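You operate a simulated robot arm through the tools that you are given. There is no shell and no other tool. Be economical: measure what you need, move in short steps, check, and stop when the job is done.

You run a simulated robot arm. Do the job below in one go: nothing can be reset, and whatever is moved stays where it is left.

Task
Add the brown book from the frame bench to the truck's row and close up the bookend.
Fine: loosen the knob first, slide the bookend back, stand the book spine out, then tighten the knob; the truck stays braked. Set down upright: what you pick out.

The check looks at the end state, three seconds after you hand in, the way a careful person would. Anything else that was tipped, shoved, dropped, spilled or broken makes it a failure.

Robot
A 6-joint arm with a two-finger gripper on a trunk, on a base that drives. Base frame: it is fixed to the floor where the robot stands at the start and does not move with it; the origin is under the middle of the robot, x ahead of it, y to its left, z up. Readings come in m, degrees, newtons and seconds.
With the tool pointing down near the work surface it reaches from about 0.32 to 0.84 m from the robot's upright axis, wherever it stands. Its first joint turns from -166.0 to 166.0 degrees. Places, roughly: blue bookend [0.7, 0.2, 0.6]; brake dial of the book truck [0.1, 0.5, 0.4]; locking knob of the bookend [0.6, 0.2, 0.5]; middle shelf of the book truck [0.4, 0.4, 0.5]. Payload 2.45 kg.
The TCP is the grasp point between the finger pads, 0.026 m short of the fingertips. In the tool frame z runs along the fingers and y along their closing line. The gripper opens to 0.096 m. The gripper's body begins 0.069 m behind the TCP.
Orientation is that of the tool frame in the base frame, as a unit quaternion [x, y, z, w]. With the fingers straight down and closing along the base's y, the tool's x points along the base's -x, its y along +y and its z along -z.

Tools
- The arm moves only by the tool step_arm. Its argument "series" is a list of rows, each an object of numbers (a shift or turn left out is 0, a gripper value left out holds the last): "tx", "ty", "tz": the shift along the tool's x, y, z in cm; "ax", "ay", "az": the turn, a rotation vector about the tool's x, y, z in degrees; "jaw": the gripper command, from -1 (shut) to 1 (fully open), values between in proportion. In form: [{"tx": .., "ty": .., "tz": .., "ax": .., "ay": .., "az": .., "jaw": ..}, ...]. A call has 1 to 20 rows; each row shifts and turns the commanded pose from where the row before left it, along the tool's axes as they then stand. Each row takes 0.2 s and may step no farther than 0.05 m and 8.6 degrees from the row before; otherwise, or with a gripper value out of range, the whole call is refused. A pose out of reach is approached as far as the arm can. The call stops where the force on the tool passes 80 N (or 10 N more than at its start, if that is more) or the arm is blocked; 0.2 s more then pass. Each finger halts on what it meets, pressing with about 38 N; the grip force reading is that of the motor and also rises with nothing between the fingers. The clock runs only during rows and for 0.2 s after the last one: add rows that do not move to give the fingers time. The reply holds the time, the measured pose of the TCP, the force on the tool along the base axes, the opening and the grip force, in the units named above and with some noise, with the torque about the TCP (base axes, N m) and any sound that the robot's microphone picked up, and new pictures: "pictures" is both (left out), scene, wrist or none.
- Cameras (640 x 400 px; columns grow to the right, rows downward): "scene" is now at [-0.0258, 0.1137, 1.0755]; the picture's right is [-0.79, -0.61, 0.00], its down [-0.57, 0.74, -0.36] and it looks along [0.22, -0.29, -0.93] (base axes); focal length 214 px, centre (320, 200). "wrist" rides on the gripper at [0.082, 0.003, -0.098] in the tool frame; the picture's right is [-0.04, 1.00, 0.00], its down [-0.73, -0.03, -0.68] and it looks along [-0.68, -0.03, 0.73] (tool axes); focal length 256 px, centre (320, 200). There is no depth. A picture from a camera that has moved, and an enlarged one, comes with that camera's place and axes in the base frame and with its lens.
- raise_lower(by): slides the trunk up (or, below 0, down) by that many m; the arm and the scene camera ride with it, the base frame stays. It gives what a move gives, with no picture.
- base_move(legs): drives the robot by 1 to 6 legs, each [ahead, turn to the left] in m and degrees, along the robot's own axes; the way and the turn of a leg run together, so that a leg with both is an arc; at most 1.5 m and 180 degrees a leg. The arm and the cameras ride along, it lands a little off, and it stops where it bumps. It gives what a move gives, and a new picture of the scene camera.
- turn_head(pan, tilt): turns the head with the scene camera to pan (to the left, within 155 degrees either way) and tilt (down, from -29 to 69), counted from straight ahead of the robot. It gives what a move gives, and a new picture of the scene camera.
- zoom(camera, box): a new picture of the part [left, top, right, bottom] of that camera's present view, enlarged. No time passes.
- sign_off(): hands the job in; it is judged then, once.

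Go step by step. Nothing tells you exact positions but the pictures and the camera data: compare them with the known pose of the tool, close in by small moves and look again before you grip or let go. The budget is 120 turns and 260 pictures, counting those below and the enlarged ones. Unless the task says otherwise, let go and move clear before handing in, and close with one line.

The tools are called as a command line: name --argument value ..., lists and objects as JSON in quotes. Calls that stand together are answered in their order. step_arm: Moves the arm, as the interface text tells. Its arguments: {"type":"object","properties":{"series":{"type":"array","items":{"type":"object","properties":{"tx":{"type":"number"},"ty":{"type":"number"},"tz":{"type":"number"},"ax":{"type":"number"},"ay":{"type":"number"},"az":{"type":"number"},"jaw":{"type":"number"}}}},"pictures":{"type":"string","enum":["both","scene","wrist","none"]}},"required":["series"]} The other tools are called the same way: raise_lower (by) slides the trunk up or down; base_move (legs) drives the base; turn_head (pan, tilt) turns the head that bears the scene camera; zoom (camera, box) takes an enlarged picture of a part of a camera's view; sign_off () hands the job in.

At the start:

```text
t: 0.0
eef_pos: [0.3329, 0.1574, 1.012]
tool_rot: [0.0, 1.0, 0.0, 0.0]
force: [0.6, 0.5, -0.5]
ft_torque: [-0.04, 0.0, 0.04]
grip_width: 0.0957
grasp_force: 0.1
trunk travel left (down, up): [-0.15, 0.0]
robot x, y, heading: [0.0004, -0.0013, -0.1]
head pan, tilt: [-52.6, 68.8]
```

scene: 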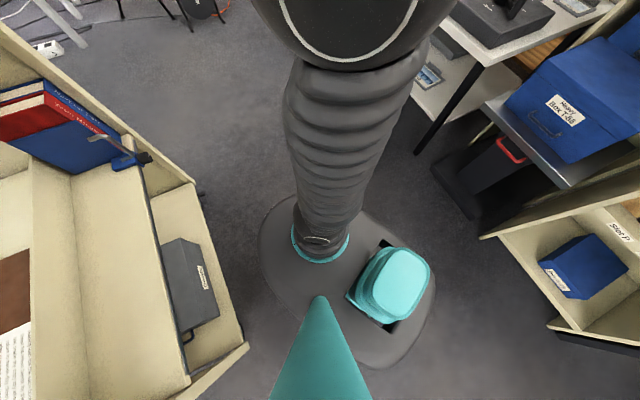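
wrist: 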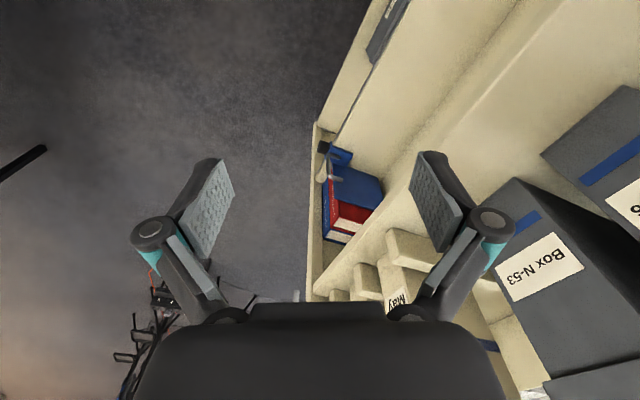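

I see the truck on the left of the robot with a row of books and a blue bookend on its shelf; I'll look around to find the frame bench and the brown book.

turn_head --pan 30 --tilt 45

turn_head --pan 100 --tilt 40

turn_head --pan -40 --tilt 35

turn_head --pan -120 --tilt 35

```text
t: 1.6
eef_pos: [0.3332, 0.1581, 1.011]
tool_rot: [0.0, 1.0, 0.0, 0.001]
force: [0.3, 0.2, -0.9]
ft_torque: [0.01, -0.01, 0.01]
grip_width: 0.0959
grasp_force: 0.0
trunk travel left (down, up): [-0.15, 0.0]
robot x, y, heading: [-0.0045, 0.002, -0.1]
head pan, tilt: [30.0, 45.0]
camera scene: at [0.0107, 0.1987, 1.1043], right [0.5, -0.87, 0.0], down [-0.61, -0.35, -0.71], along [0.61, 0.35, -0.71], focal length 214 px, centre (320, 200)
```

scene: 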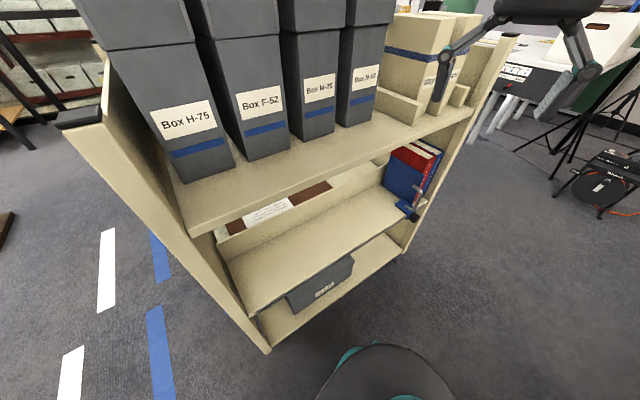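

```text
t: 3.0
eef_pos: [0.3346, 0.1579, 1.0105]
tool_rot: [0.0, 1.0, -0.001, 0.0]
force: [-0.5, -0.2, 0.4]
ft_torque: [0.02, 0.01, 0.01]
grip_width: 0.0959
grasp_force: 0.0
trunk travel left (down, up): [-0.15, 0.0]
robot x, y, heading: [-0.0012, -0.0005, -0.3]
head pan, tilt: [100.0, 40.0]
camera scene: at [-0.0745, 0.2419, 1.1116], right [0.98, 0.17, 0.0], down [0.11, -0.63, -0.77], along [-0.13, 0.75, -0.64], focal length 214 px, centre (320, 200)
```

scene: 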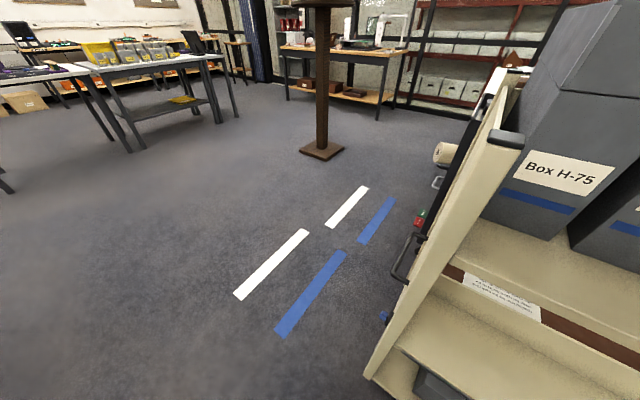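

```text
t: 5.2
eef_pos: [0.3339, 0.1572, 1.0107]
tool_rot: [0.001, 1.0, 0.0, 0.001]
force: [-0.8, -0.1, 0.1]
ft_torque: [0.01, -0.03, -0.01]
grip_width: 0.096
grasp_force: 0.1
trunk travel left (down, up): [-0.15, 0.0]
robot x, y, heading: [0.0017, -0.0018, -0.0]
head pan, tilt: [-40.0, 35.0]
camera scene: at [0.0077, 0.1016, 1.1192], right [-0.64, -0.77, 0.0], down [-0.44, 0.37, -0.82], along [0.63, -0.53, -0.57], focal length 214 px, centre (320, 200)
```

scene: 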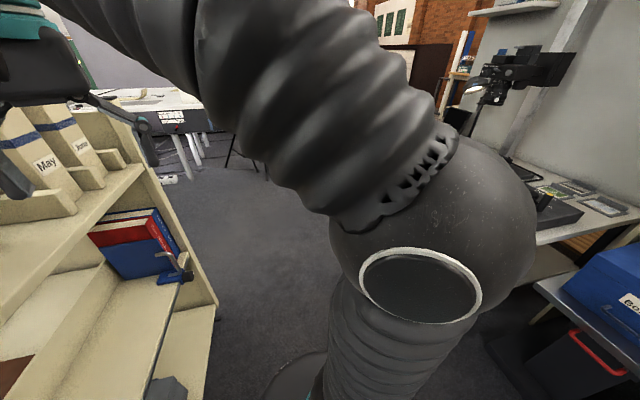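

```text
t: 6.7
eef_pos: [0.3344, 0.1571, 1.0106]
tool_rot: [0.0, 1.0, 0.0, 0.001]
force: [-1.0, -0.3, -0.4]
ft_torque: [-0.02, 0.0, -0.03]
grip_width: 0.096
grasp_force: 0.1
trunk travel left (down, up): [-0.15, 0.0]
robot x, y, heading: [0.0051, 0.0002, -0.1]
head pan, tilt: [-120.0, 35.0]
camera scene: at [-0.1038, 0.0818, 1.1192], right [-0.87, 0.5, 0.0], down [0.29, 0.5, -0.82], along [-0.41, -0.71, -0.57], focal length 214 px, centre (320, 200)
```

scene: 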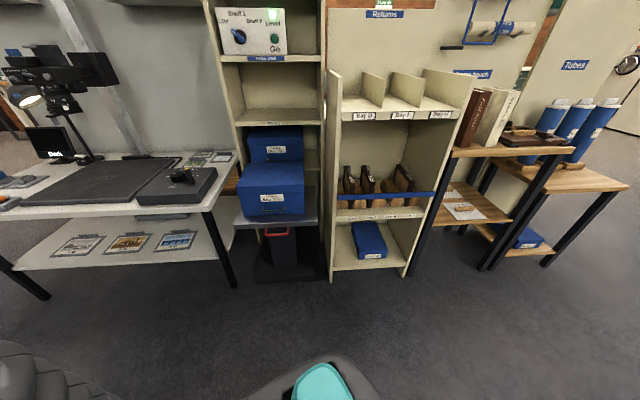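

There is a bench at the back right with a brown and a cream book standing on it. I'll zoom in there and look further.

zoom --camera "scene" --box '[420, 60, 640, 200]'

turn_head --pan -154 --tilt 30

turn_head --pan 150 --tilt 25

```text
2.86 times, centred on (530, 130) of scene
camera zoom: at [-0.1038, 0.0818, 1.1192], right [-0.87, 0.5, 0.0], down [0.29, 0.5, -0.82], along [-0.41, -0.71, -0.57], focal length 613 px, centre (-280, 400)
```

zoom: 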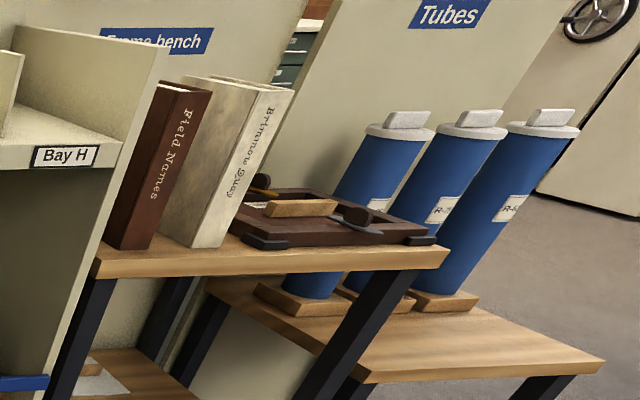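

```text
t: 7.7
eef_pos: [0.333, 0.1567, 1.0109]
tool_rot: [0.0, 1.0, 0.0, 0.002]
force: [0.5, 0.9, -0.1]
ft_torque: [0.03, 0.0, -0.03]
grip_width: 0.096
grasp_force: 0.1
trunk travel left (down, up): [-0.15, 0.0]
robot x, y, heading: [0.0004, 0.001, -0.1]
head pan, tilt: [-154.0, 30.0]
camera scene: at [-0.141, 0.1184, 1.127], right [-0.44, 0.9, 0.0], down [0.45, 0.22, -0.87], along [-0.78, -0.38, -0.5], focal length 214 px, centre (320, 200)
```

scene: 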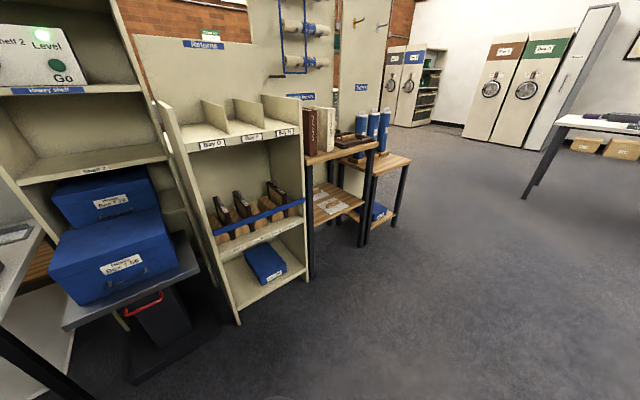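

```text
t: 11.9
eef_pos: [0.3348, 0.1565, 1.0107]
tool_rot: [0.0, 1.0, 0.0, 0.0]
force: [0.7, 0.3, -0.1]
ft_torque: [-0.01, -0.01, -0.01]
grip_width: 0.0961
grasp_force: 0.1
trunk travel left (down, up): [-0.15, 0.0]
robot x, y, heading: [0.0049, 0.0009, 0.1]
head pan, tilt: [150.0, 25.0]
camera scene: at [-0.1396, 0.2042, 1.1349], right [0.5, 0.87, 0.0], down [0.37, -0.21, -0.91], along [-0.78, 0.45, -0.42], focal length 214 px, centre (320, 200)
```

scene: 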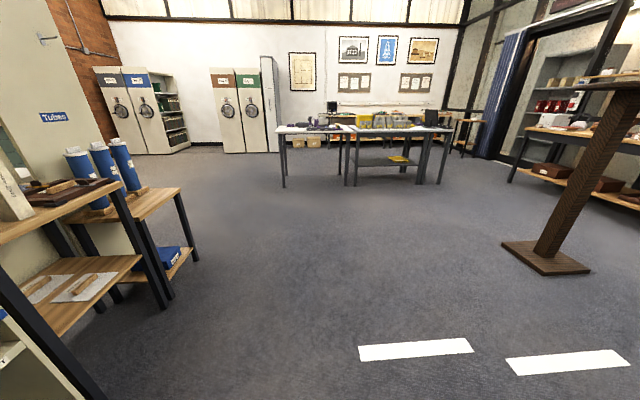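

The frame bench is at about (-1.5, -0.6), with the brown "Field Names" book next to a cream one. Now a closer look at the truck's bookend.

turn_head --pan 10 --tilt 40

zoom --camera "scene" --box '[160, 80, 400, 230]'

zoom --camera "wrist" --box '[290, 110, 450, 260]'

```text
t: 14.1
eef_pos: [0.3337, 0.1575, 1.0103]
tool_rot: [0.0, 1.0, 0.0, 0.0]
force: [-0.2, -0.3, 0.6]
ft_torque: [-0.02, -0.02, -0.01]
grip_width: 0.096
grasp_force: 0.0
trunk travel left (down, up): [-0.15, 0.0]
robot x, y, heading: [-0.004, 0.0028, 0.1]
head pan, tilt: [10.0, 40.0]
camera scene: at [0.0239, 0.1729, 1.1116], right [0.17, -0.98, 0.0], down [-0.63, -0.11, -0.77], along [0.75, 0.13, -0.64], focal length 214 px, centre (320, 200)
```

scene: 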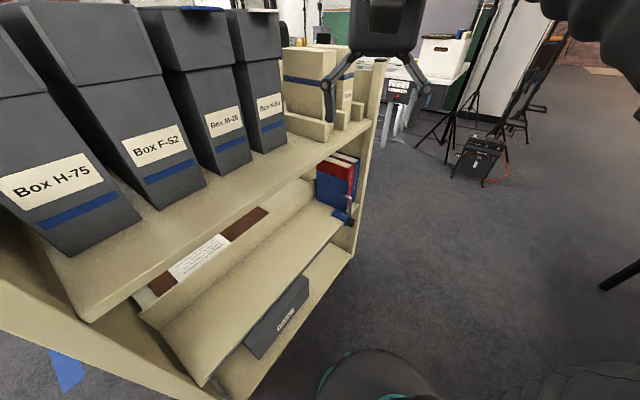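

```text
2.67 times, centred on (280, 155) of scene
camera zoom: at [0.0239, 0.1729, 1.1116], right [0.17, -0.98, 0.0], down [-0.63, -0.11, -0.77], along [0.75, 0.13, -0.64], focal length 572 px, centre (427, 320)
```

zoom: 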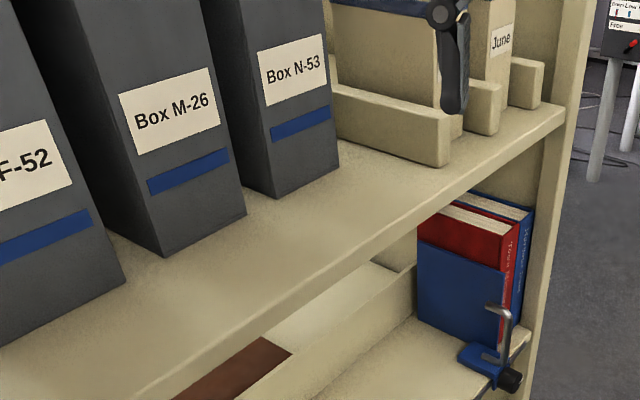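

```text
2.67 times, centred on (370, 185) of wrist
camera zoom: at [0.2518, 0.1596, 1.1096], right [0.04, 1.0, 0.0], down [0.73, -0.03, 0.68], along [0.68, -0.03, -0.73], focal length 683 px, centre (187, 240)
```

zoom: 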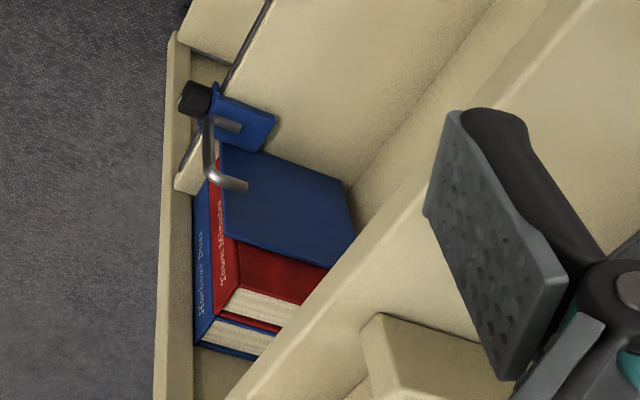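

The knob sits at about (0.624, 0.153, 0.50), facing the robot at the shelf's front edge. I'll bring the tool forward-right, pointing towards +y, to look at it from the front.

step_arm --series '[{"tx": -3, "ty": -4}, {"tx": -3, "ty": -4}, {"tx": -3, "ty": -4}, {"tx": -3, "ty": -4}, {"ty": -3}, {"ax": -4.9487, "ay": 4.9487, "az": 4.9487}, {"ax": -4.9487, "ay": 4.9487, "az": 4.9487}, {"ax": -4.9487, "ay": 4.9487, "az": 4.9487}, {"ax": -4.9487, "ay": 4.9487, "az": 4.9487}, {"ax": -4.9487, "ay": 4.9487, "az": 4.9487}, {"ax": -4.9487, "ay": 4.9487, "az": 4.9487}, {"ax": -4.9487, "ay": 4.9487, "az": 4.9487}, {"ax": -4.9487, "ay": 4.9487, "az": 4.9487}, {"ax": -4.9487, "ay": 4.9487, "az": 4.9487}, {"ax": -4.9487, "ay": 4.9487, "az": 4.9487}, {"ax": -4.9487, "ay": 4.9487, "az": 4.9487}, {"ax": -4.9487, "ay": 4.9487, "az": 4.9487}, {"ax": -4.9487, "ay": 4.9487, "az": 4.9487}, {"ax": -4.9487, "ay": 4.9487, "az": 4.9487}]'

```text
t: 18.1
eef_pos: [0.4395, 0.0153, 0.8542]
tool_rot: [-0.5, -0.5, -0.5, 0.5]
force: [-0.5, -0.3, 0.4]
ft_torque: [-0.02, 0.0, -0.06]
grip_width: 0.0957
grasp_force: 0.1
out of reach, approached as far as the arm can: row 3, 4, 6, 7, 8, 9, 10, 11, 12, 13, 14, 15
trunk travel left (down, up): [-0.15, 0.0]
robot x, y, heading: [0.0007, -0.0014, -0.1]
head pan, tilt: [10.0, 40.0]
camera scene: at [0.024, 0.1728, 1.1116], right [0.17, -0.98, 0.0], down [-0.63, -0.11, -0.77], along [0.75, 0.13, -0.64], focal length 214 px, centre (320, 200)
camera wrist: at [0.4433, -0.0812, 0.9346], right [1.0, 0.0, -0.04], down [-0.03, -0.68, -0.73], along [-0.03, 0.74, -0.68], focal length 256 px, centre (320, 200)
```

scene: 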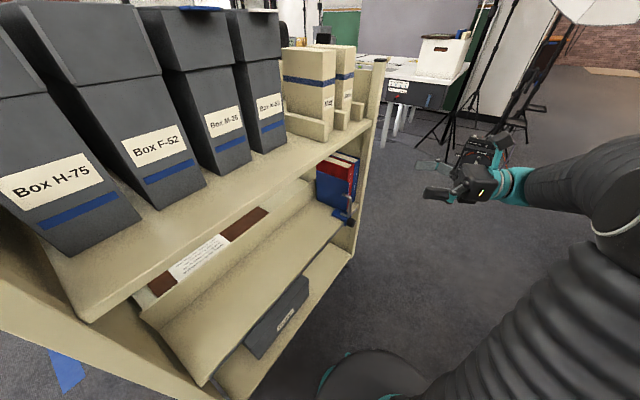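
wrist: 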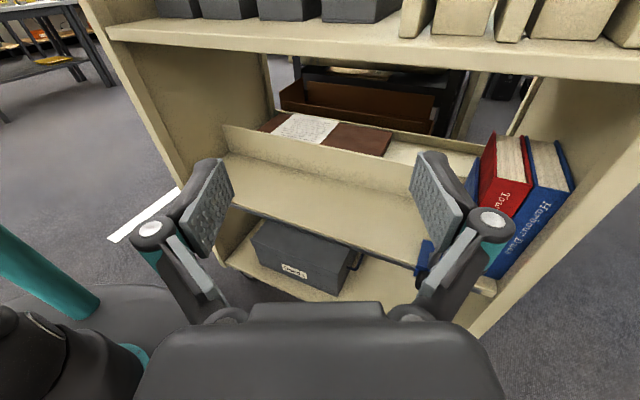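

The view is clear. I'll move down and right to line up in front of the knob.

step_arm --series '[{"tx": -3.5, "ty": 3, "tz": -1.5}, {"tx": -3.5, "ty": 3, "tz": -1.5}, {"tx": -3.5, "ty": 3, "tz": -1.5}, {"tx": -3.5, "ty": 3, "tz": -1.5}, {"tx": -3.5, "ty": 3}, {"tx": -3.5, "ty": 3}, {"tx": -3}]'

zoom --camera "wrist" --box '[180, 0, 480, 200]'

```text
t: 19.7
eef_pos: [0.6219, -0.0408, 0.6158]
tool_rot: [-0.499, -0.5, -0.5, 0.5]
force: [-0.3, -0.1, 0.6]
ft_torque: [-0.02, 0.0, 0.01]
grip_width: 0.0962
grasp_force: 0.0
trunk travel left (down, up): [-0.15, 0.0]
robot x, y, heading: [-0.0021, 0.0004, 0.0]
head pan, tilt: [10.0, 40.0]
camera scene: at [0.0238, 0.1728, 1.1117], right [0.17, -0.98, 0.0], down [-0.63, -0.11, -0.77], along [0.75, 0.13, -0.64], focal length 214 px, centre (320, 200)
camera wrist: at [0.6246, -0.1392, 0.6982], right [1.0, 0.0, -0.04], down [-0.03, -0.68, -0.73], along [-0.03, 0.73, -0.68], focal length 256 px, centre (320, 200)
```

scene: 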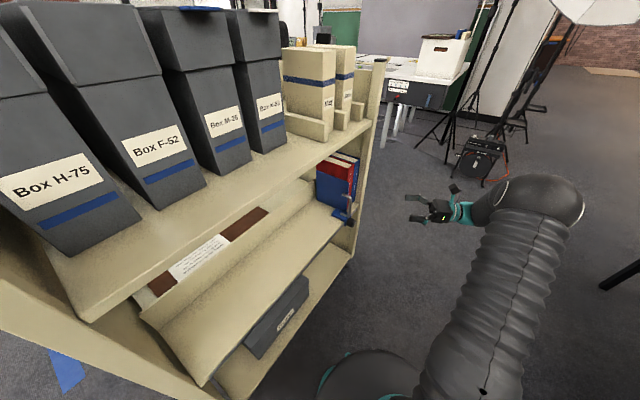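
wrist: 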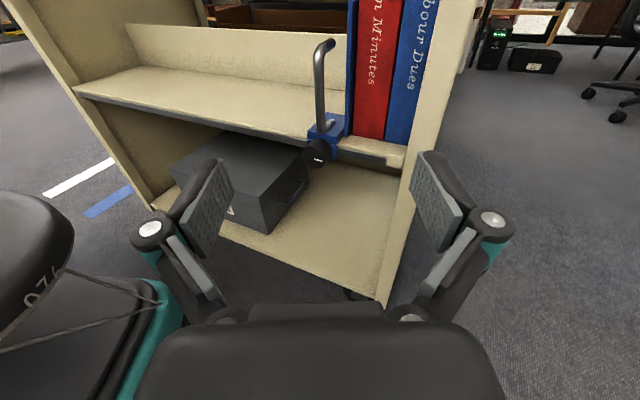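

```text
2.00 times, centred on (330, 100) of wrist
camera zoom: at [0.6246, -0.1392, 0.6982], right [1.0, 0.0, -0.04], down [-0.03, -0.68, -0.73], along [-0.03, 0.73, -0.68], focal length 512 px, centre (300, 400)
```

zoom: 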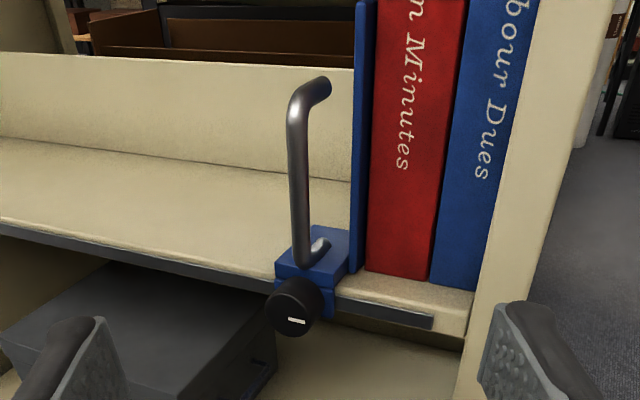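

The knob has a white index line, and the bookend has a steel handle. I'll move closer, with the gripper half closed, and look again to pin the knob down.

step_arm --series '[{"tx": -3.5, "ty": -0.2, "tz": 1, "jaw": 0.3}, {"tx": -3.5, "ty": -0.2, "tz": 2}, {"tx": -3.5, "ty": -0.2, "tz": 3}, {"tz": 2}]'

zoom --camera "wrist" --box '[220, 0, 420, 200]'

zoom --camera "scene" --box '[280, 140, 480, 260]'

```text
t: 20.7
eef_pos: [0.616, 0.0387, 0.5096]
tool_rot: [0.5, 0.5, 0.501, -0.5]
force: [-0.6, 0.0, -0.5]
ft_torque: [0.01, 0.01, 0.0]
grip_width: 0.0624
grasp_force: 0.1
trunk travel left (down, up): [-0.15, 0.0]
robot x, y, heading: [-0.0004, 0.0026, 0.0]
head pan, tilt: [10.0, 40.0]
camera scene: at [0.024, 0.1727, 1.1116], right [0.17, -0.98, 0.0], down [-0.63, -0.11, -0.77], along [0.75, 0.13, -0.64], focal length 214 px, centre (320, 200)
camera wrist: at [0.6196, -0.0603, 0.5919], right [1.0, 0.0, -0.04], down [-0.03, -0.68, -0.73], along [-0.03, 0.73, -0.68], focal length 256 px, centre (320, 200)
```

scene: 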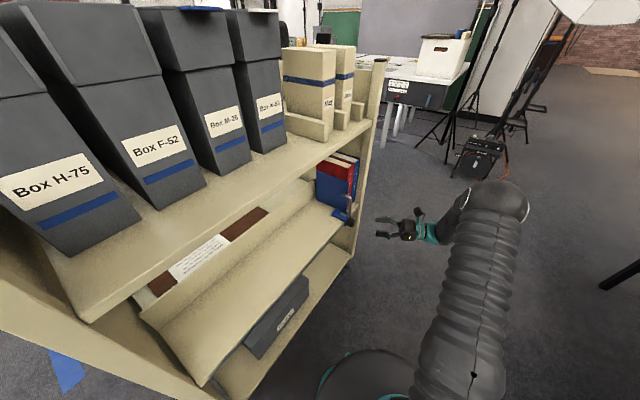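
wrist: 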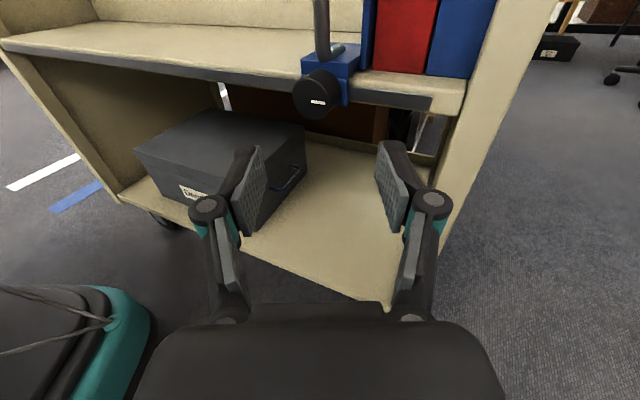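

```text
2.00 times, centred on (320, 100) of wrist
camera zoom: at [0.6196, -0.0603, 0.5919], right [1.0, 0.0, -0.04], down [-0.03, -0.68, -0.73], along [-0.03, 0.73, -0.68], focal length 512 px, centre (320, 400)
```

zoom: 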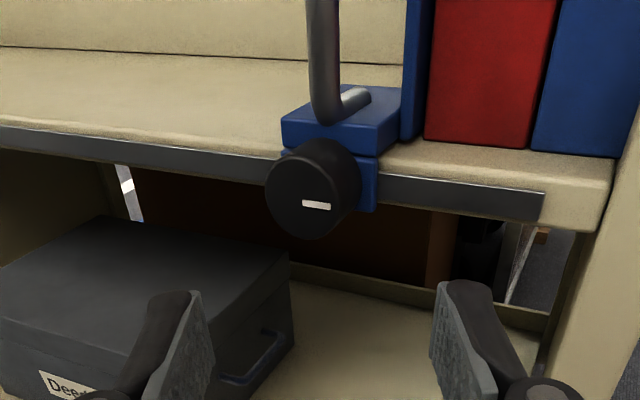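

```text
3.20 times, centred on (380, 200) of scene
camera zoom: at [0.024, 0.1727, 1.1116], right [0.17, -0.98, 0.0], down [-0.63, -0.11, -0.77], along [0.75, 0.13, -0.64], focal length 686 px, centre (128, 200)
```

zoom: 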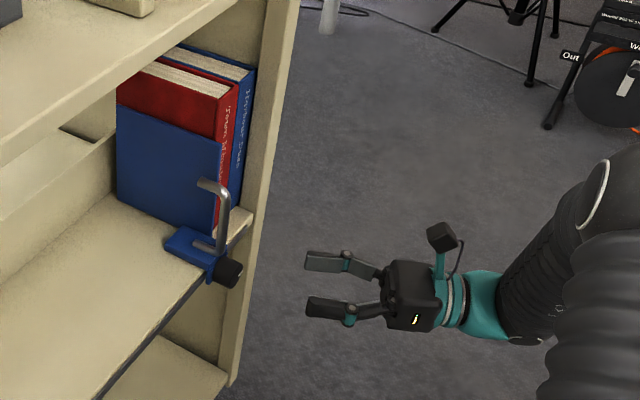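

I estimate the knob's face centre at about (0.612, 0.133, 0.517), with a diameter of about 34 mm. I'll approach in two stages.

step_arm --series '[{"tx": 0.7, "ty": -0.4, "tz": 2.5}, {"tz": 2.5, "jaw": 0.25}, {}]' --pictures "wrist"

zoom --camera "wrist" --box '[220, 50, 420, 250]'

```text
t: 21.5
eef_pos: [0.6124, 0.0893, 0.5166]
tool_rot: [0.5, 0.5, 0.501, -0.5]
force: [0.0, 0.6, 0.0]
ft_torque: [-0.02, 0.0, -0.04]
grip_width: 0.0602
grasp_force: 0.1
trunk travel left (down, up): [-0.15, 0.0]
robot x, y, heading: [0.0002, 0.0015, 0.2]
head pan, tilt: [10.0, 40.0]
camera wrist: at [0.615, -0.0103, 0.5989], right [1.0, 0.0, -0.04], down [-0.03, -0.68, -0.73], along [-0.03, 0.73, -0.68], focal length 256 px, centre (320, 200)
```

wrist: 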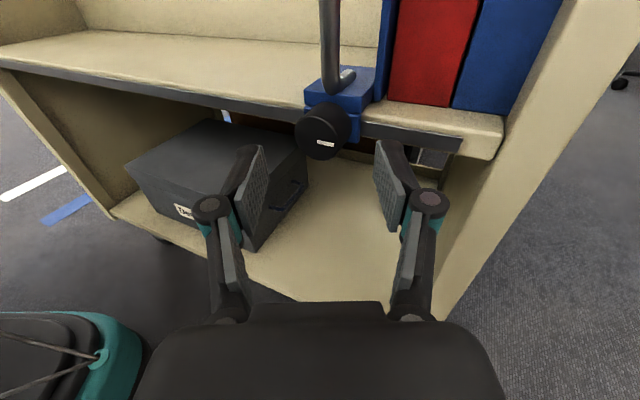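

```text
2.00 times, centred on (320, 150) of wrist
camera zoom: at [0.615, -0.0103, 0.5989], right [1.0, 0.0, -0.04], down [-0.03, -0.68, -0.73], along [-0.03, 0.73, -0.68], focal length 512 px, centre (320, 300)
```

zoom: 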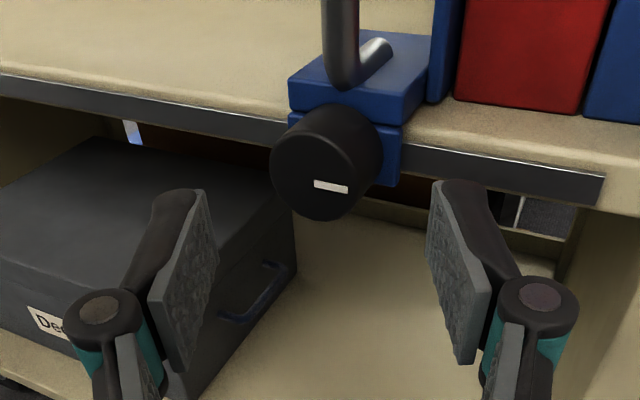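

Aligned within millimetres. I'll advance and grip the knob.

step_arm --series '[{"tx": 0.2, "tz": 2}, {"tz": 1.7}, {}, {"jaw": -1}, {}, {}]' --pictures "wrist"

zoom --camera "wrist" --box '[220, 50, 420, 250]'

```text
t: 22.9
eef_pos: [0.6119, 0.1218, 0.5182]
tool_rot: [0.5, 0.498, 0.502, -0.499]
force: [-6.2, -67.4, -0.4]
ft_torque: [-0.3, -0.06, 0.49]
grip_width: 0.0213
grasp_force: 44.7
trunk travel left (down, up): [-0.15, 0.0]
robot x, y, heading: [0.0028, 0.0025, -0.7]
head pan, tilt: [10.0, 40.0]
camera wrist: at [0.6142, 0.0215, 0.6001], right [1.0, -0.01, -0.04], down [-0.03, -0.68, -0.74], along [-0.02, 0.74, -0.68], focal length 256 px, centre (320, 200)
```

wrist: 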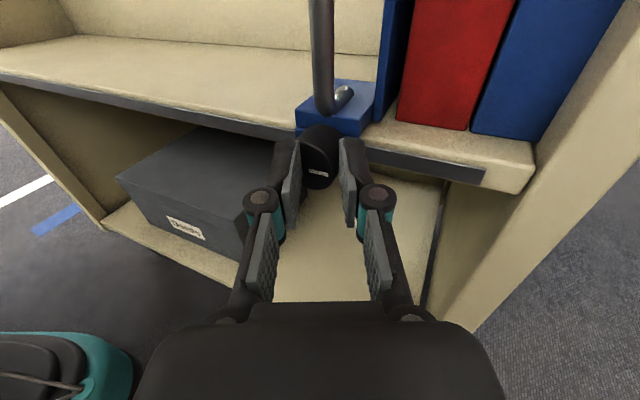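

```text
2.00 times, centred on (320, 150) of wrist
camera zoom: at [0.6142, 0.0215, 0.6001], right [1.0, -0.01, -0.04], down [-0.03, -0.68, -0.74], along [-0.02, 0.74, -0.68], focal length 512 px, centre (320, 300)
```

zoom: 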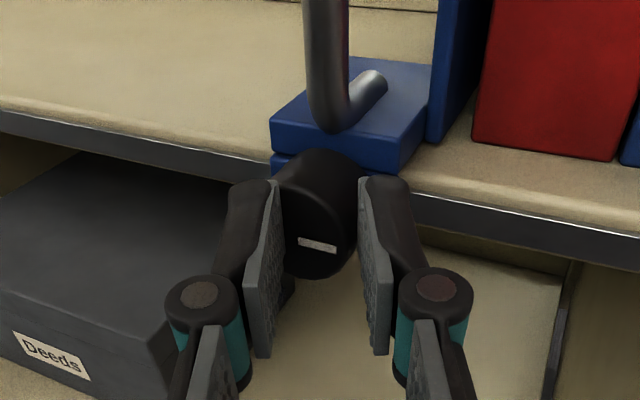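

I've got the knob, but I'm pressing forward at 67 N, so the fingertips must touch the bracket. I'll open a little, back off 6 mm and re-grip.

step_arm --series '[{"jaw": 0.0}, {"tz": -0.4}, {"tz": -0.4}, {}, {"jaw": -1}, {}, {}]' --pictures "wrist"

zoom --camera "wrist" --box '[220, 50, 420, 250]'

```text
t: 24.5
eef_pos: [0.6092, 0.1147, 0.5164]
tool_rot: [-0.5, -0.5, -0.5, 0.5]
force: [-14.0, -40.8, -0.9]
ft_torque: [-0.24, 0.04, 0.18]
grip_width: 0.0001
grasp_force: 28.2
trunk travel left (down, up): [-0.15, 0.0]
robot x, y, heading: [-0.0027, -0.0008, -0.2]
head pan, tilt: [10.0, 40.0]
camera wrist: at [0.6127, 0.0167, 0.5987], right [1.0, 0.0, -0.04], down [-0.03, -0.68, -0.73], along [-0.03, 0.74, -0.68], focal length 256 px, centre (320, 200)
```

wrist: 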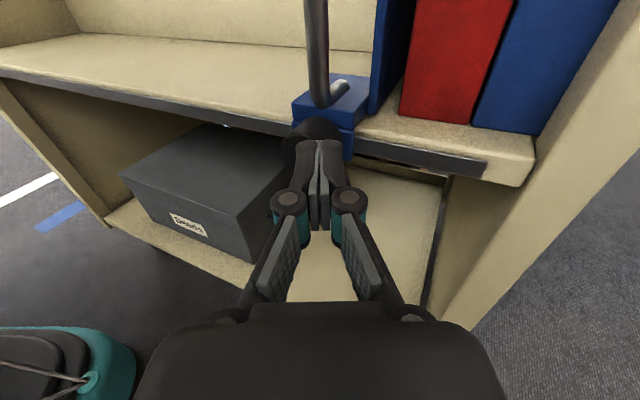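

```text
2.00 times, centred on (320, 150) of wrist
camera zoom: at [0.6127, 0.0167, 0.5987], right [1.0, 0.0, -0.04], down [-0.03, -0.68, -0.73], along [-0.03, 0.74, -0.68], focal length 512 px, centre (320, 300)
```

zoom: 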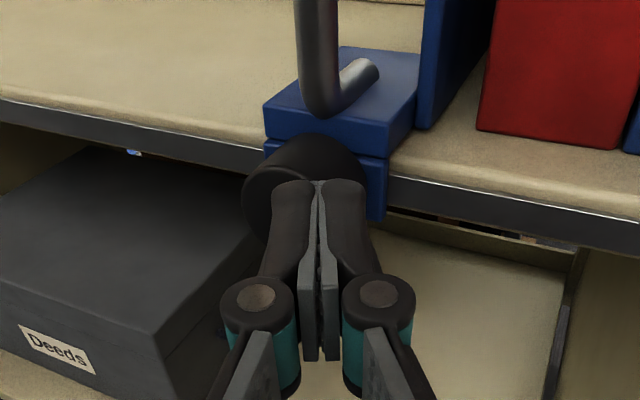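

The fingers slipped off the knob's face because they didn't reach deep enough or weren't centred. I'll open, back off and re-measure.

step_arm --series '[{"tz": -1}, {"tz": -3, "jaw": 0.3}, {}, {}]' --pictures "wrist"

zoom --camera "wrist" --box '[220, 50, 420, 250]'

turn_head --pan -10 --tilt 40

zoom --camera "scene" --box '[200, 140, 360, 240]'

```text
t: 25.5
eef_pos: [0.6101, 0.0784, 0.517]
tool_rot: [0.5, 0.5, 0.501, -0.5]
force: [-0.9, -0.1, -0.2]
ft_torque: [0.01, -0.01, 0.05]
grip_width: 0.0627
grasp_force: 0.1
trunk travel left (down, up): [-0.15, 0.0]
robot x, y, heading: [0.0019, 0.0003, -0.2]
head pan, tilt: [10.0, 40.0]
camera wrist: at [0.6125, -0.0212, 0.5989], right [1.0, 0.0, -0.04], down [-0.03, -0.68, -0.73], along [-0.03, 0.73, -0.68], focal length 256 px, centre (320, 200)
```

wrist: 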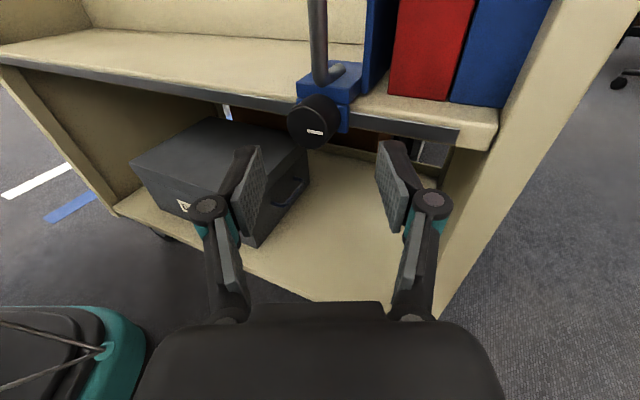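

```text
2.00 times, centred on (320, 150) of wrist
camera zoom: at [0.6125, -0.0212, 0.5989], right [1.0, 0.0, -0.04], down [-0.03, -0.68, -0.73], along [-0.03, 0.73, -0.68], focal length 512 px, centre (320, 300)
```

zoom: 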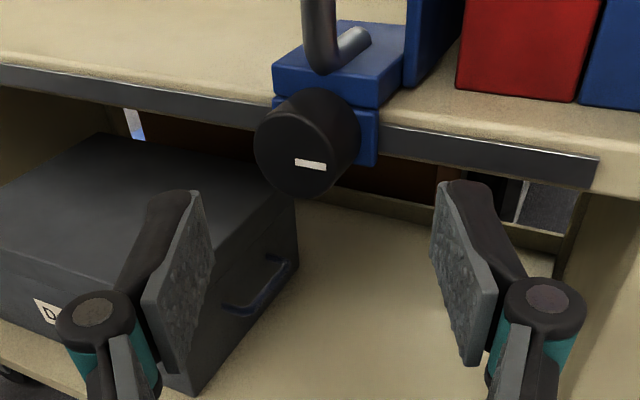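

```text
t: 26.3
eef_pos: [0.6096, 0.0774, 0.5176]
tool_rot: [0.499, 0.5, 0.501, -0.5]
force: [1.0, 0.1, -0.3]
ft_torque: [0.01, 0.0, -0.02]
grip_width: 0.0624
grasp_force: 0.0
trunk travel left (down, up): [-0.15, 0.0]
robot x, y, heading: [-0.001, -0.0024, 0.2]
head pan, tilt: [-10.0, 40.0]
camera scene: at [0.0241, 0.143, 1.1116], right [-0.17, -0.98, 0.0], down [-0.63, 0.11, -0.77], along [0.75, -0.13, -0.64], focal length 214 px, centre (320, 200)
```

scene: 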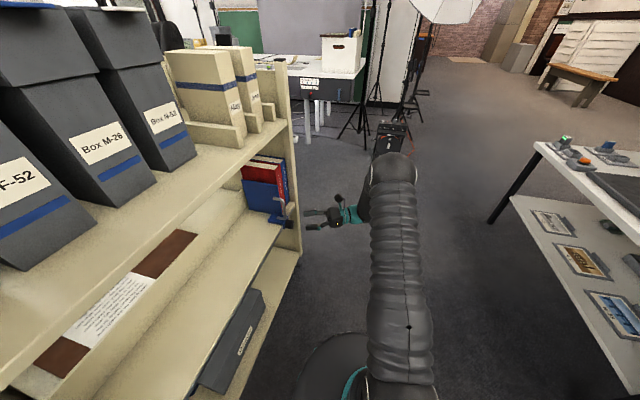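

```text
4.00 times, centred on (280, 190) of scene
camera zoom: at [0.0241, 0.143, 1.1116], right [-0.17, -0.98, 0.0], down [-0.63, 0.11, -0.77], along [0.75, -0.13, -0.64], focal length 858 px, centre (480, 240)
```

zoom: 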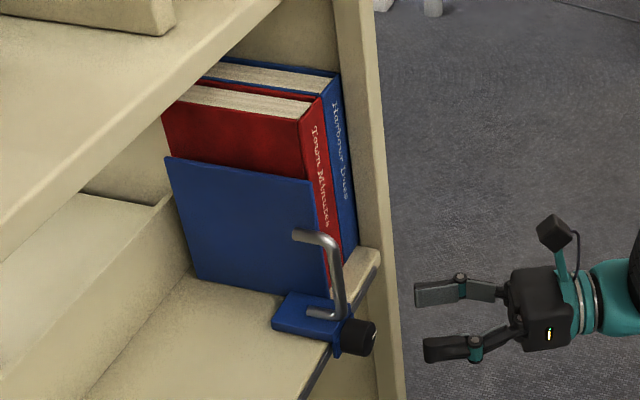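

The bookend appears to have shifted a few mm left, and the knob is now at x≈0.604 with its face at y≈0.140. I'll re-approach deeper with open jaws and feel for contact before gripping.

step_arm --series '[{"ty": -0.5, "tz": 2, "jaw": 0.2}, {"tz": 1.5}, {"tz": 1}, {"tz": 0.5}, {"tz": 0.4}, {}]' --pictures "wrist"

zoom --camera "wrist" --box '[220, 50, 420, 250]'

zoom --camera "scene" --box '[220, 150, 340, 240]'

```text
t: 27.7
eef_pos: [0.6061, 0.1317, 0.5169]
tool_rot: [0.499, 0.5, 0.5, -0.5]
force: [-0.1, 0.6, 0.0]
ft_torque: [0.03, -0.01, 0.03]
grip_width: 0.0575
grasp_force: 0.1
trunk travel left (down, up): [-0.15, 0.0]
robot x, y, heading: [0.0029, -0.0029, 0.2]
head pan, tilt: [-10.0, 40.0]
camera wrist: at [0.6085, 0.0325, 0.5989], right [1.0, 0.0, -0.04], down [-0.03, -0.68, -0.73], along [-0.03, 0.73, -0.68], focal length 256 px, centre (320, 200)
```

wrist: 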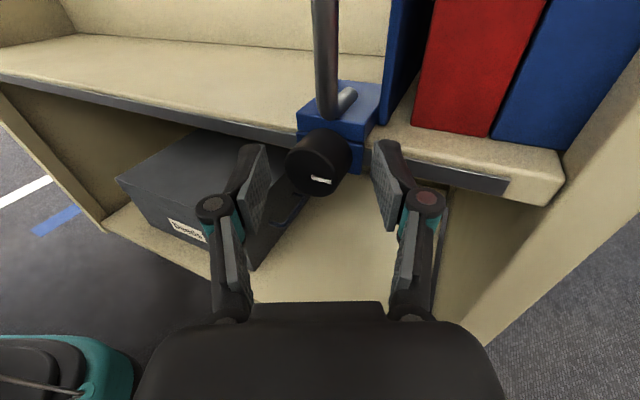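

```text
2.00 times, centred on (320, 150) of wrist
camera zoom: at [0.6085, 0.0325, 0.5989], right [1.0, 0.0, -0.04], down [-0.03, -0.68, -0.73], along [-0.03, 0.73, -0.68], focal length 512 px, centre (320, 300)
```

zoom: 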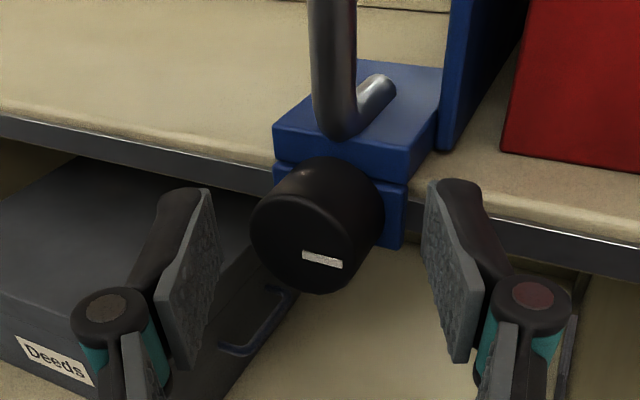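

```text
4.44 times, centred on (280, 195) of scene
camera zoom: at [0.0241, 0.143, 1.1116], right [-0.17, -0.98, 0.0], down [-0.63, 0.11, -0.77], along [0.75, -0.13, -0.64], focal length 953 px, centre (498, 222)
```

zoom: 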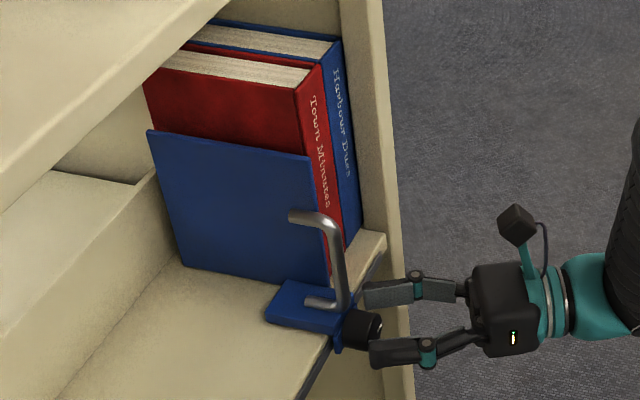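

The fingers now flank the knob without contact. I'll shift 3 mm left and a touch deeper, then close.

step_arm --series '[{"ty": -0.3}, {"tz": 0.4}, {"jaw": -0.2}, {"jaw": -0.35}, {"jaw": -0.5}, {"jaw": -1}, {}]' --pictures "wrist"

zoom --camera "wrist" --box '[220, 50, 420, 250]'

```text
t: 29.3
eef_pos: [0.6028, 0.1354, 0.5164]
tool_rot: [0.5, 0.501, 0.499, -0.5]
force: [3.5, -2.0, 1.0]
ft_torque: [0.04, -0.04, -0.9]
grip_width: 0.0391
grasp_force: 45.1
trunk travel left (down, up): [-0.15, 0.0]
robot x, y, heading: [0.0013, -0.0031, 0.1]
head pan, tilt: [-10.0, 40.0]
camera wrist: at [0.6051, 0.0363, 0.5983], right [1.0, 0.0, -0.04], down [-0.03, -0.68, -0.73], along [-0.03, 0.73, -0.68], focal length 256 px, centre (320, 200)
```

wrist: 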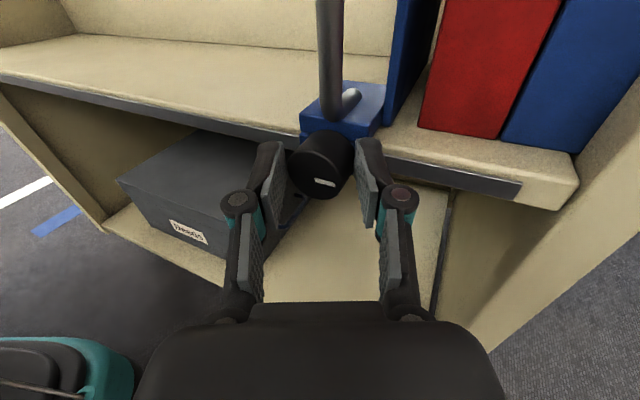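

```text
2.00 times, centred on (320, 150) of wrist
camera zoom: at [0.6051, 0.0363, 0.5983], right [1.0, 0.0, -0.04], down [-0.03, -0.68, -0.73], along [-0.03, 0.73, -0.68], focal length 512 px, centre (320, 300)
```

zoom: 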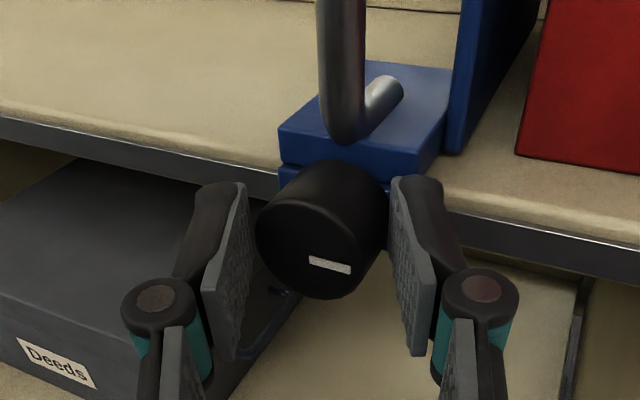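

The knob is gripped firmly at 39 mm with no push. I'll turn it counter-clockwise in stages.

step_arm --series '[{"az": -8}, {"az": -8}, {"az": -8}, {"az": -8}, {"az": -8}, {}]' --pictures "wrist"

zoom --camera "wrist" --box '[220, 50, 420, 250]'

```text
t: 30.7
eef_pos: [0.6022, 0.1346, 0.5135]
tool_rot: [0.299, 0.641, 0.641, -0.298]
force: [-22.5, -34.6, -20.0]
ft_torque: [0.0, -0.15, 0.42]
grip_width: 0.037
grasp_force: 44.7
trunk travel left (down, up): [-0.15, 0.0]
robot x, y, heading: [0.0031, -0.0, -0.0]
head pan, tilt: [-10.0, 40.0]
camera wrist: at [0.5517, 0.0356, 0.5797], right [0.79, 0.0, 0.61], down [0.45, -0.68, -0.58], along [0.42, 0.73, -0.54], focal length 256 px, centre (320, 200)
```

wrist: 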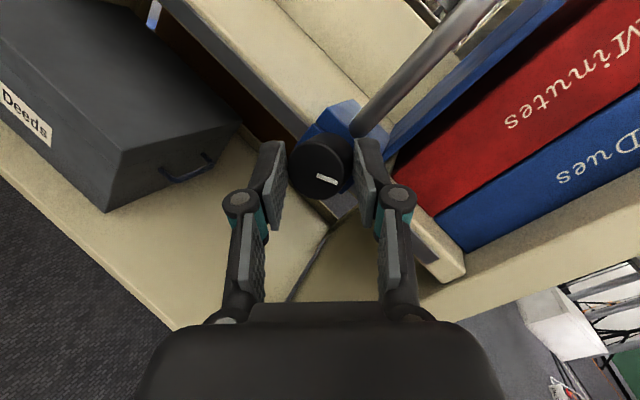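

```text
2.00 times, centred on (320, 150) of wrist
camera zoom: at [0.5517, 0.0356, 0.5797], right [0.79, 0.0, 0.61], down [0.45, -0.68, -0.58], along [0.42, 0.73, -0.54], focal length 512 px, centre (320, 300)
```

zoom: 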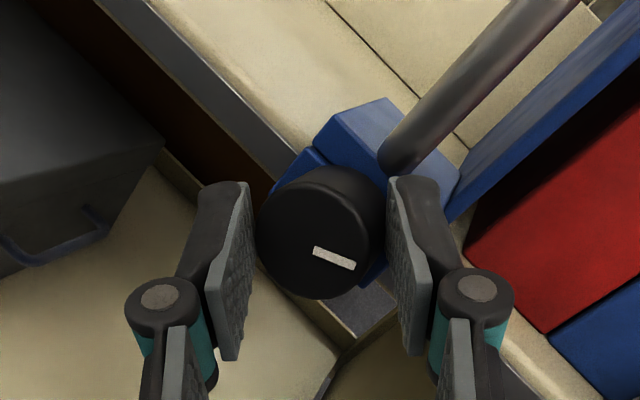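

The knob turned with the gripper, with a slight slip. There's some side force, so I'll ease back 2 mm and continue.

step_arm --series '[{"tz": -0.2}, {"az": -8}, {"az": -8}, {"az": -8}, {}]' --pictures "wrist"

zoom --camera "wrist" --box '[220, 50, 420, 250]'

zoom --camera "scene" --box '[220, 150, 340, 240]'

```text
t: 31.9
eef_pos: [0.6034, 0.1326, 0.5131]
tool_rot: [0.161, 0.689, 0.689, -0.158]
force: [-8.0, -18.8, -43.5]
ft_torque: [-0.34, -0.11, -0.1]
grip_width: 0.0352
grasp_force: 45.1
trunk travel left (down, up): [-0.15, 0.0]
robot x, y, heading: [-0.0011, -0.0062, -0.3]
head pan, tilt: [-10.0, 40.0]
camera wrist: at [0.5311, 0.0336, 0.5537], right [0.47, 0.0, 0.88], down [0.64, -0.68, -0.35], along [0.6, 0.73, -0.32], focal length 256 px, centre (320, 200)
```

wrist: 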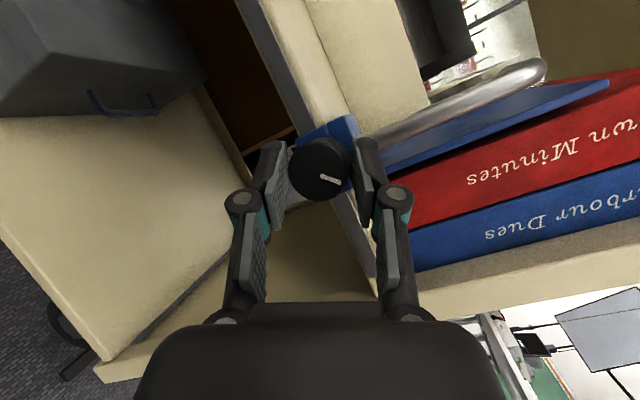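

```text
2.00 times, centred on (320, 150) of wrist
camera zoom: at [0.5311, 0.0336, 0.5537], right [0.47, 0.0, 0.88], down [0.64, -0.68, -0.35], along [0.6, 0.73, -0.32], focal length 512 px, centre (320, 300)
```

zoom: 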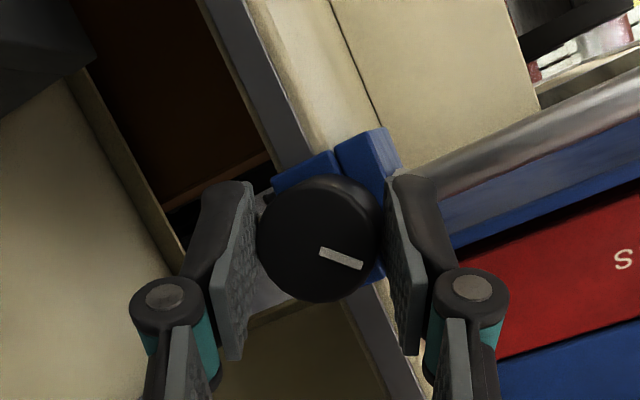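

```text
4.44 times, centred on (280, 195) of scene
camera zoom: at [0.0262, 0.1424, 1.1113], right [-0.18, -0.98, 0.0], down [-0.63, 0.11, -0.76], along [0.75, -0.13, -0.64], focal length 953 px, centre (498, 222)
```

zoom: 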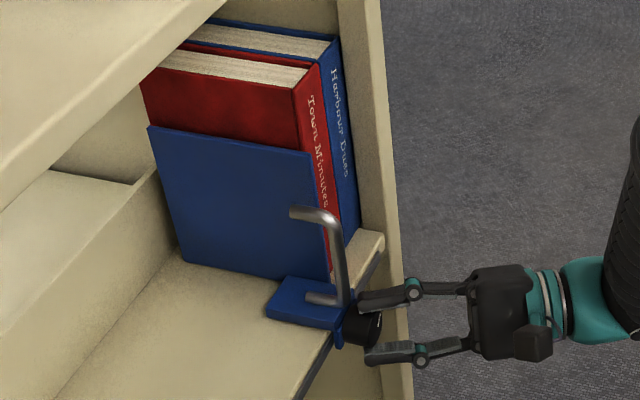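

The knob has turned about 55°, and the upper finger now presses on the block. I'll release, back off, rotate back past level and re-grip to turn further.

step_arm --series '[{"jaw": 0.2}, {}, {"tz": -2}, {"tz": -2}, {"az": 8}, {"az": 8}, {"az": 8}, {"az": 8}, {"az": 8}, {"az": 8}, {"az": 8}, {"az": 8}, {"az": 8}, {"az": 8}, {"az": 8}, {"az": 8}, {}]' --pictures "wrist"

zoom --camera "wrist" --box '[220, 50, 420, 250]'

```text
t: 35.5
eef_pos: [0.6013, 0.0932, 0.5174]
tool_rot: [-0.619, -0.341, -0.342, 0.619]
force: [0.6, 0.7, 0.7]
ft_torque: [-0.03, -0.01, -0.02]
grip_width: 0.0576
grasp_force: 0.0
trunk travel left (down, up): [-0.15, 0.0]
robot x, y, heading: [-0.0011, 0.0002, 0.1]
head pan, tilt: [-10.0, 40.0]
camera wrist: at [0.6479, -0.0052, 0.5841], right [0.83, 0.0, -0.56], down [-0.41, -0.68, -0.61], along [-0.38, 0.73, -0.56], focal length 256 px, centre (320, 200)
```

wrist: 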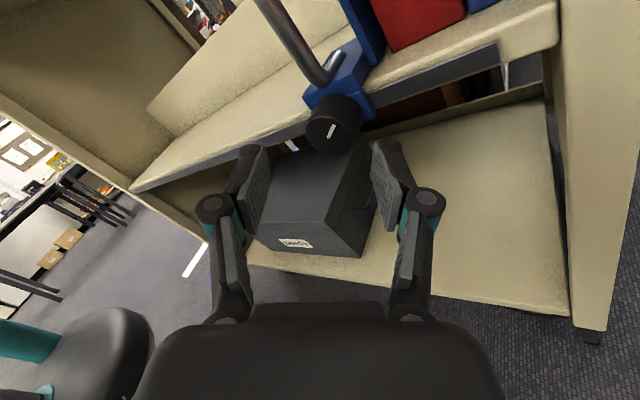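

```text
2.00 times, centred on (320, 150) of wrist
camera zoom: at [0.6479, -0.0052, 0.5841], right [0.83, 0.0, -0.56], down [-0.41, -0.68, -0.61], along [-0.38, 0.73, -0.56], focal length 512 px, centre (320, 300)
```

zoom: 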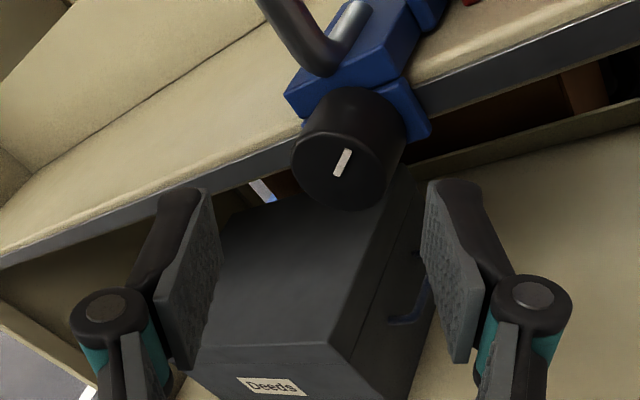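

The mark confirms the knob's rotation. I'll advance again and grip.

step_arm --series '[{"ty": 0.3, "tz": 2}, {"tz": 2}, {"tz": 0.2}, {"jaw": -0.2}, {"jaw": -0.35}, {"jaw": -1}, {}, {}]' --pictures "none"

step_arm --series '[{"az": -8}, {"az": -8}, {"az": -8}, {"az": -8}, {"az": -8}, {"az": -8}, {"az": -8}, {}]' --pictures "wrist"

zoom --camera "wrist" --box '[220, 50, 420, 250]'

```text
t: 37.3
eef_pos: [0.6052, 0.1343, 0.5124]
tool_rot: [-0.618, -0.342, -0.342, 0.62]
force: [-11.0, -44.4, -21.2]
ft_torque: [-0.67, -0.02, -1.73]
grip_width: 0.0376
grasp_force: 45.4
trunk travel left (down, up): [-0.15, 0.0]
robot x, y, heading: [-0.0023, -0.0001, -0.3]
head pan, tilt: [-10.0, 40.0]
```

```text
t: 39.1
eef_pos: [0.6045, 0.1337, 0.5146]
tool_rot: [0.384, 0.593, 0.594, -0.384]
force: [-18.8, -41.3, -15.9]
ft_torque: [-0.33, 0.07, -0.9]
grip_width: 0.038
grasp_force: 45.2
trunk travel left (down, up): [-0.15, 0.0]
robot x, y, heading: [0.0012, -0.002, -0.3]
head pan, tilt: [-10.0, 40.0]
camera wrist: at [0.574, 0.0348, 0.5903], right [0.93, 0.0, 0.37], down [0.27, -0.68, -0.68], along [0.25, 0.74, -0.63], focal length 256 px, centre (320, 200)
```

wrist: 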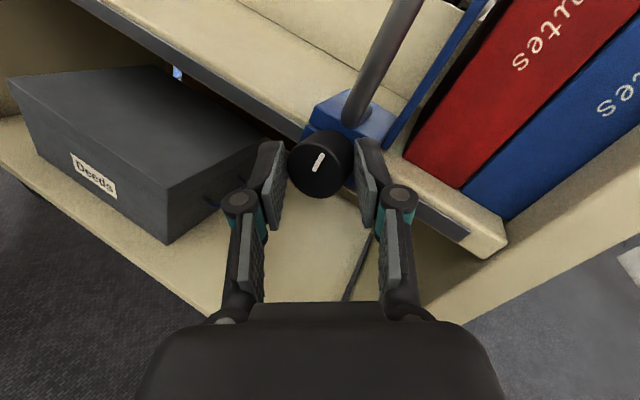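

```text
2.00 times, centred on (320, 150) of wrist
camera zoom: at [0.574, 0.0348, 0.5903], right [0.93, 0.0, 0.37], down [0.27, -0.68, -0.68], along [0.25, 0.74, -0.63], focal length 512 px, centre (320, 300)
```

zoom: 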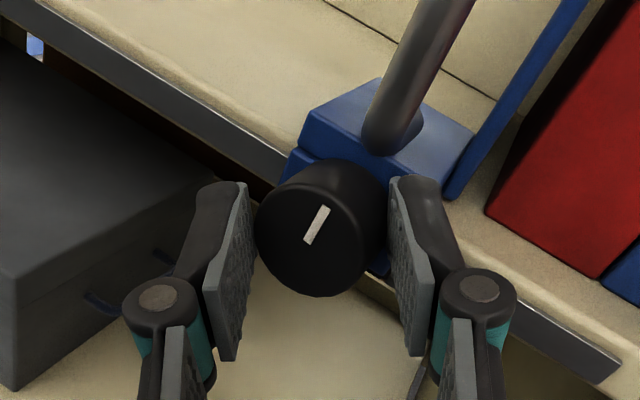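

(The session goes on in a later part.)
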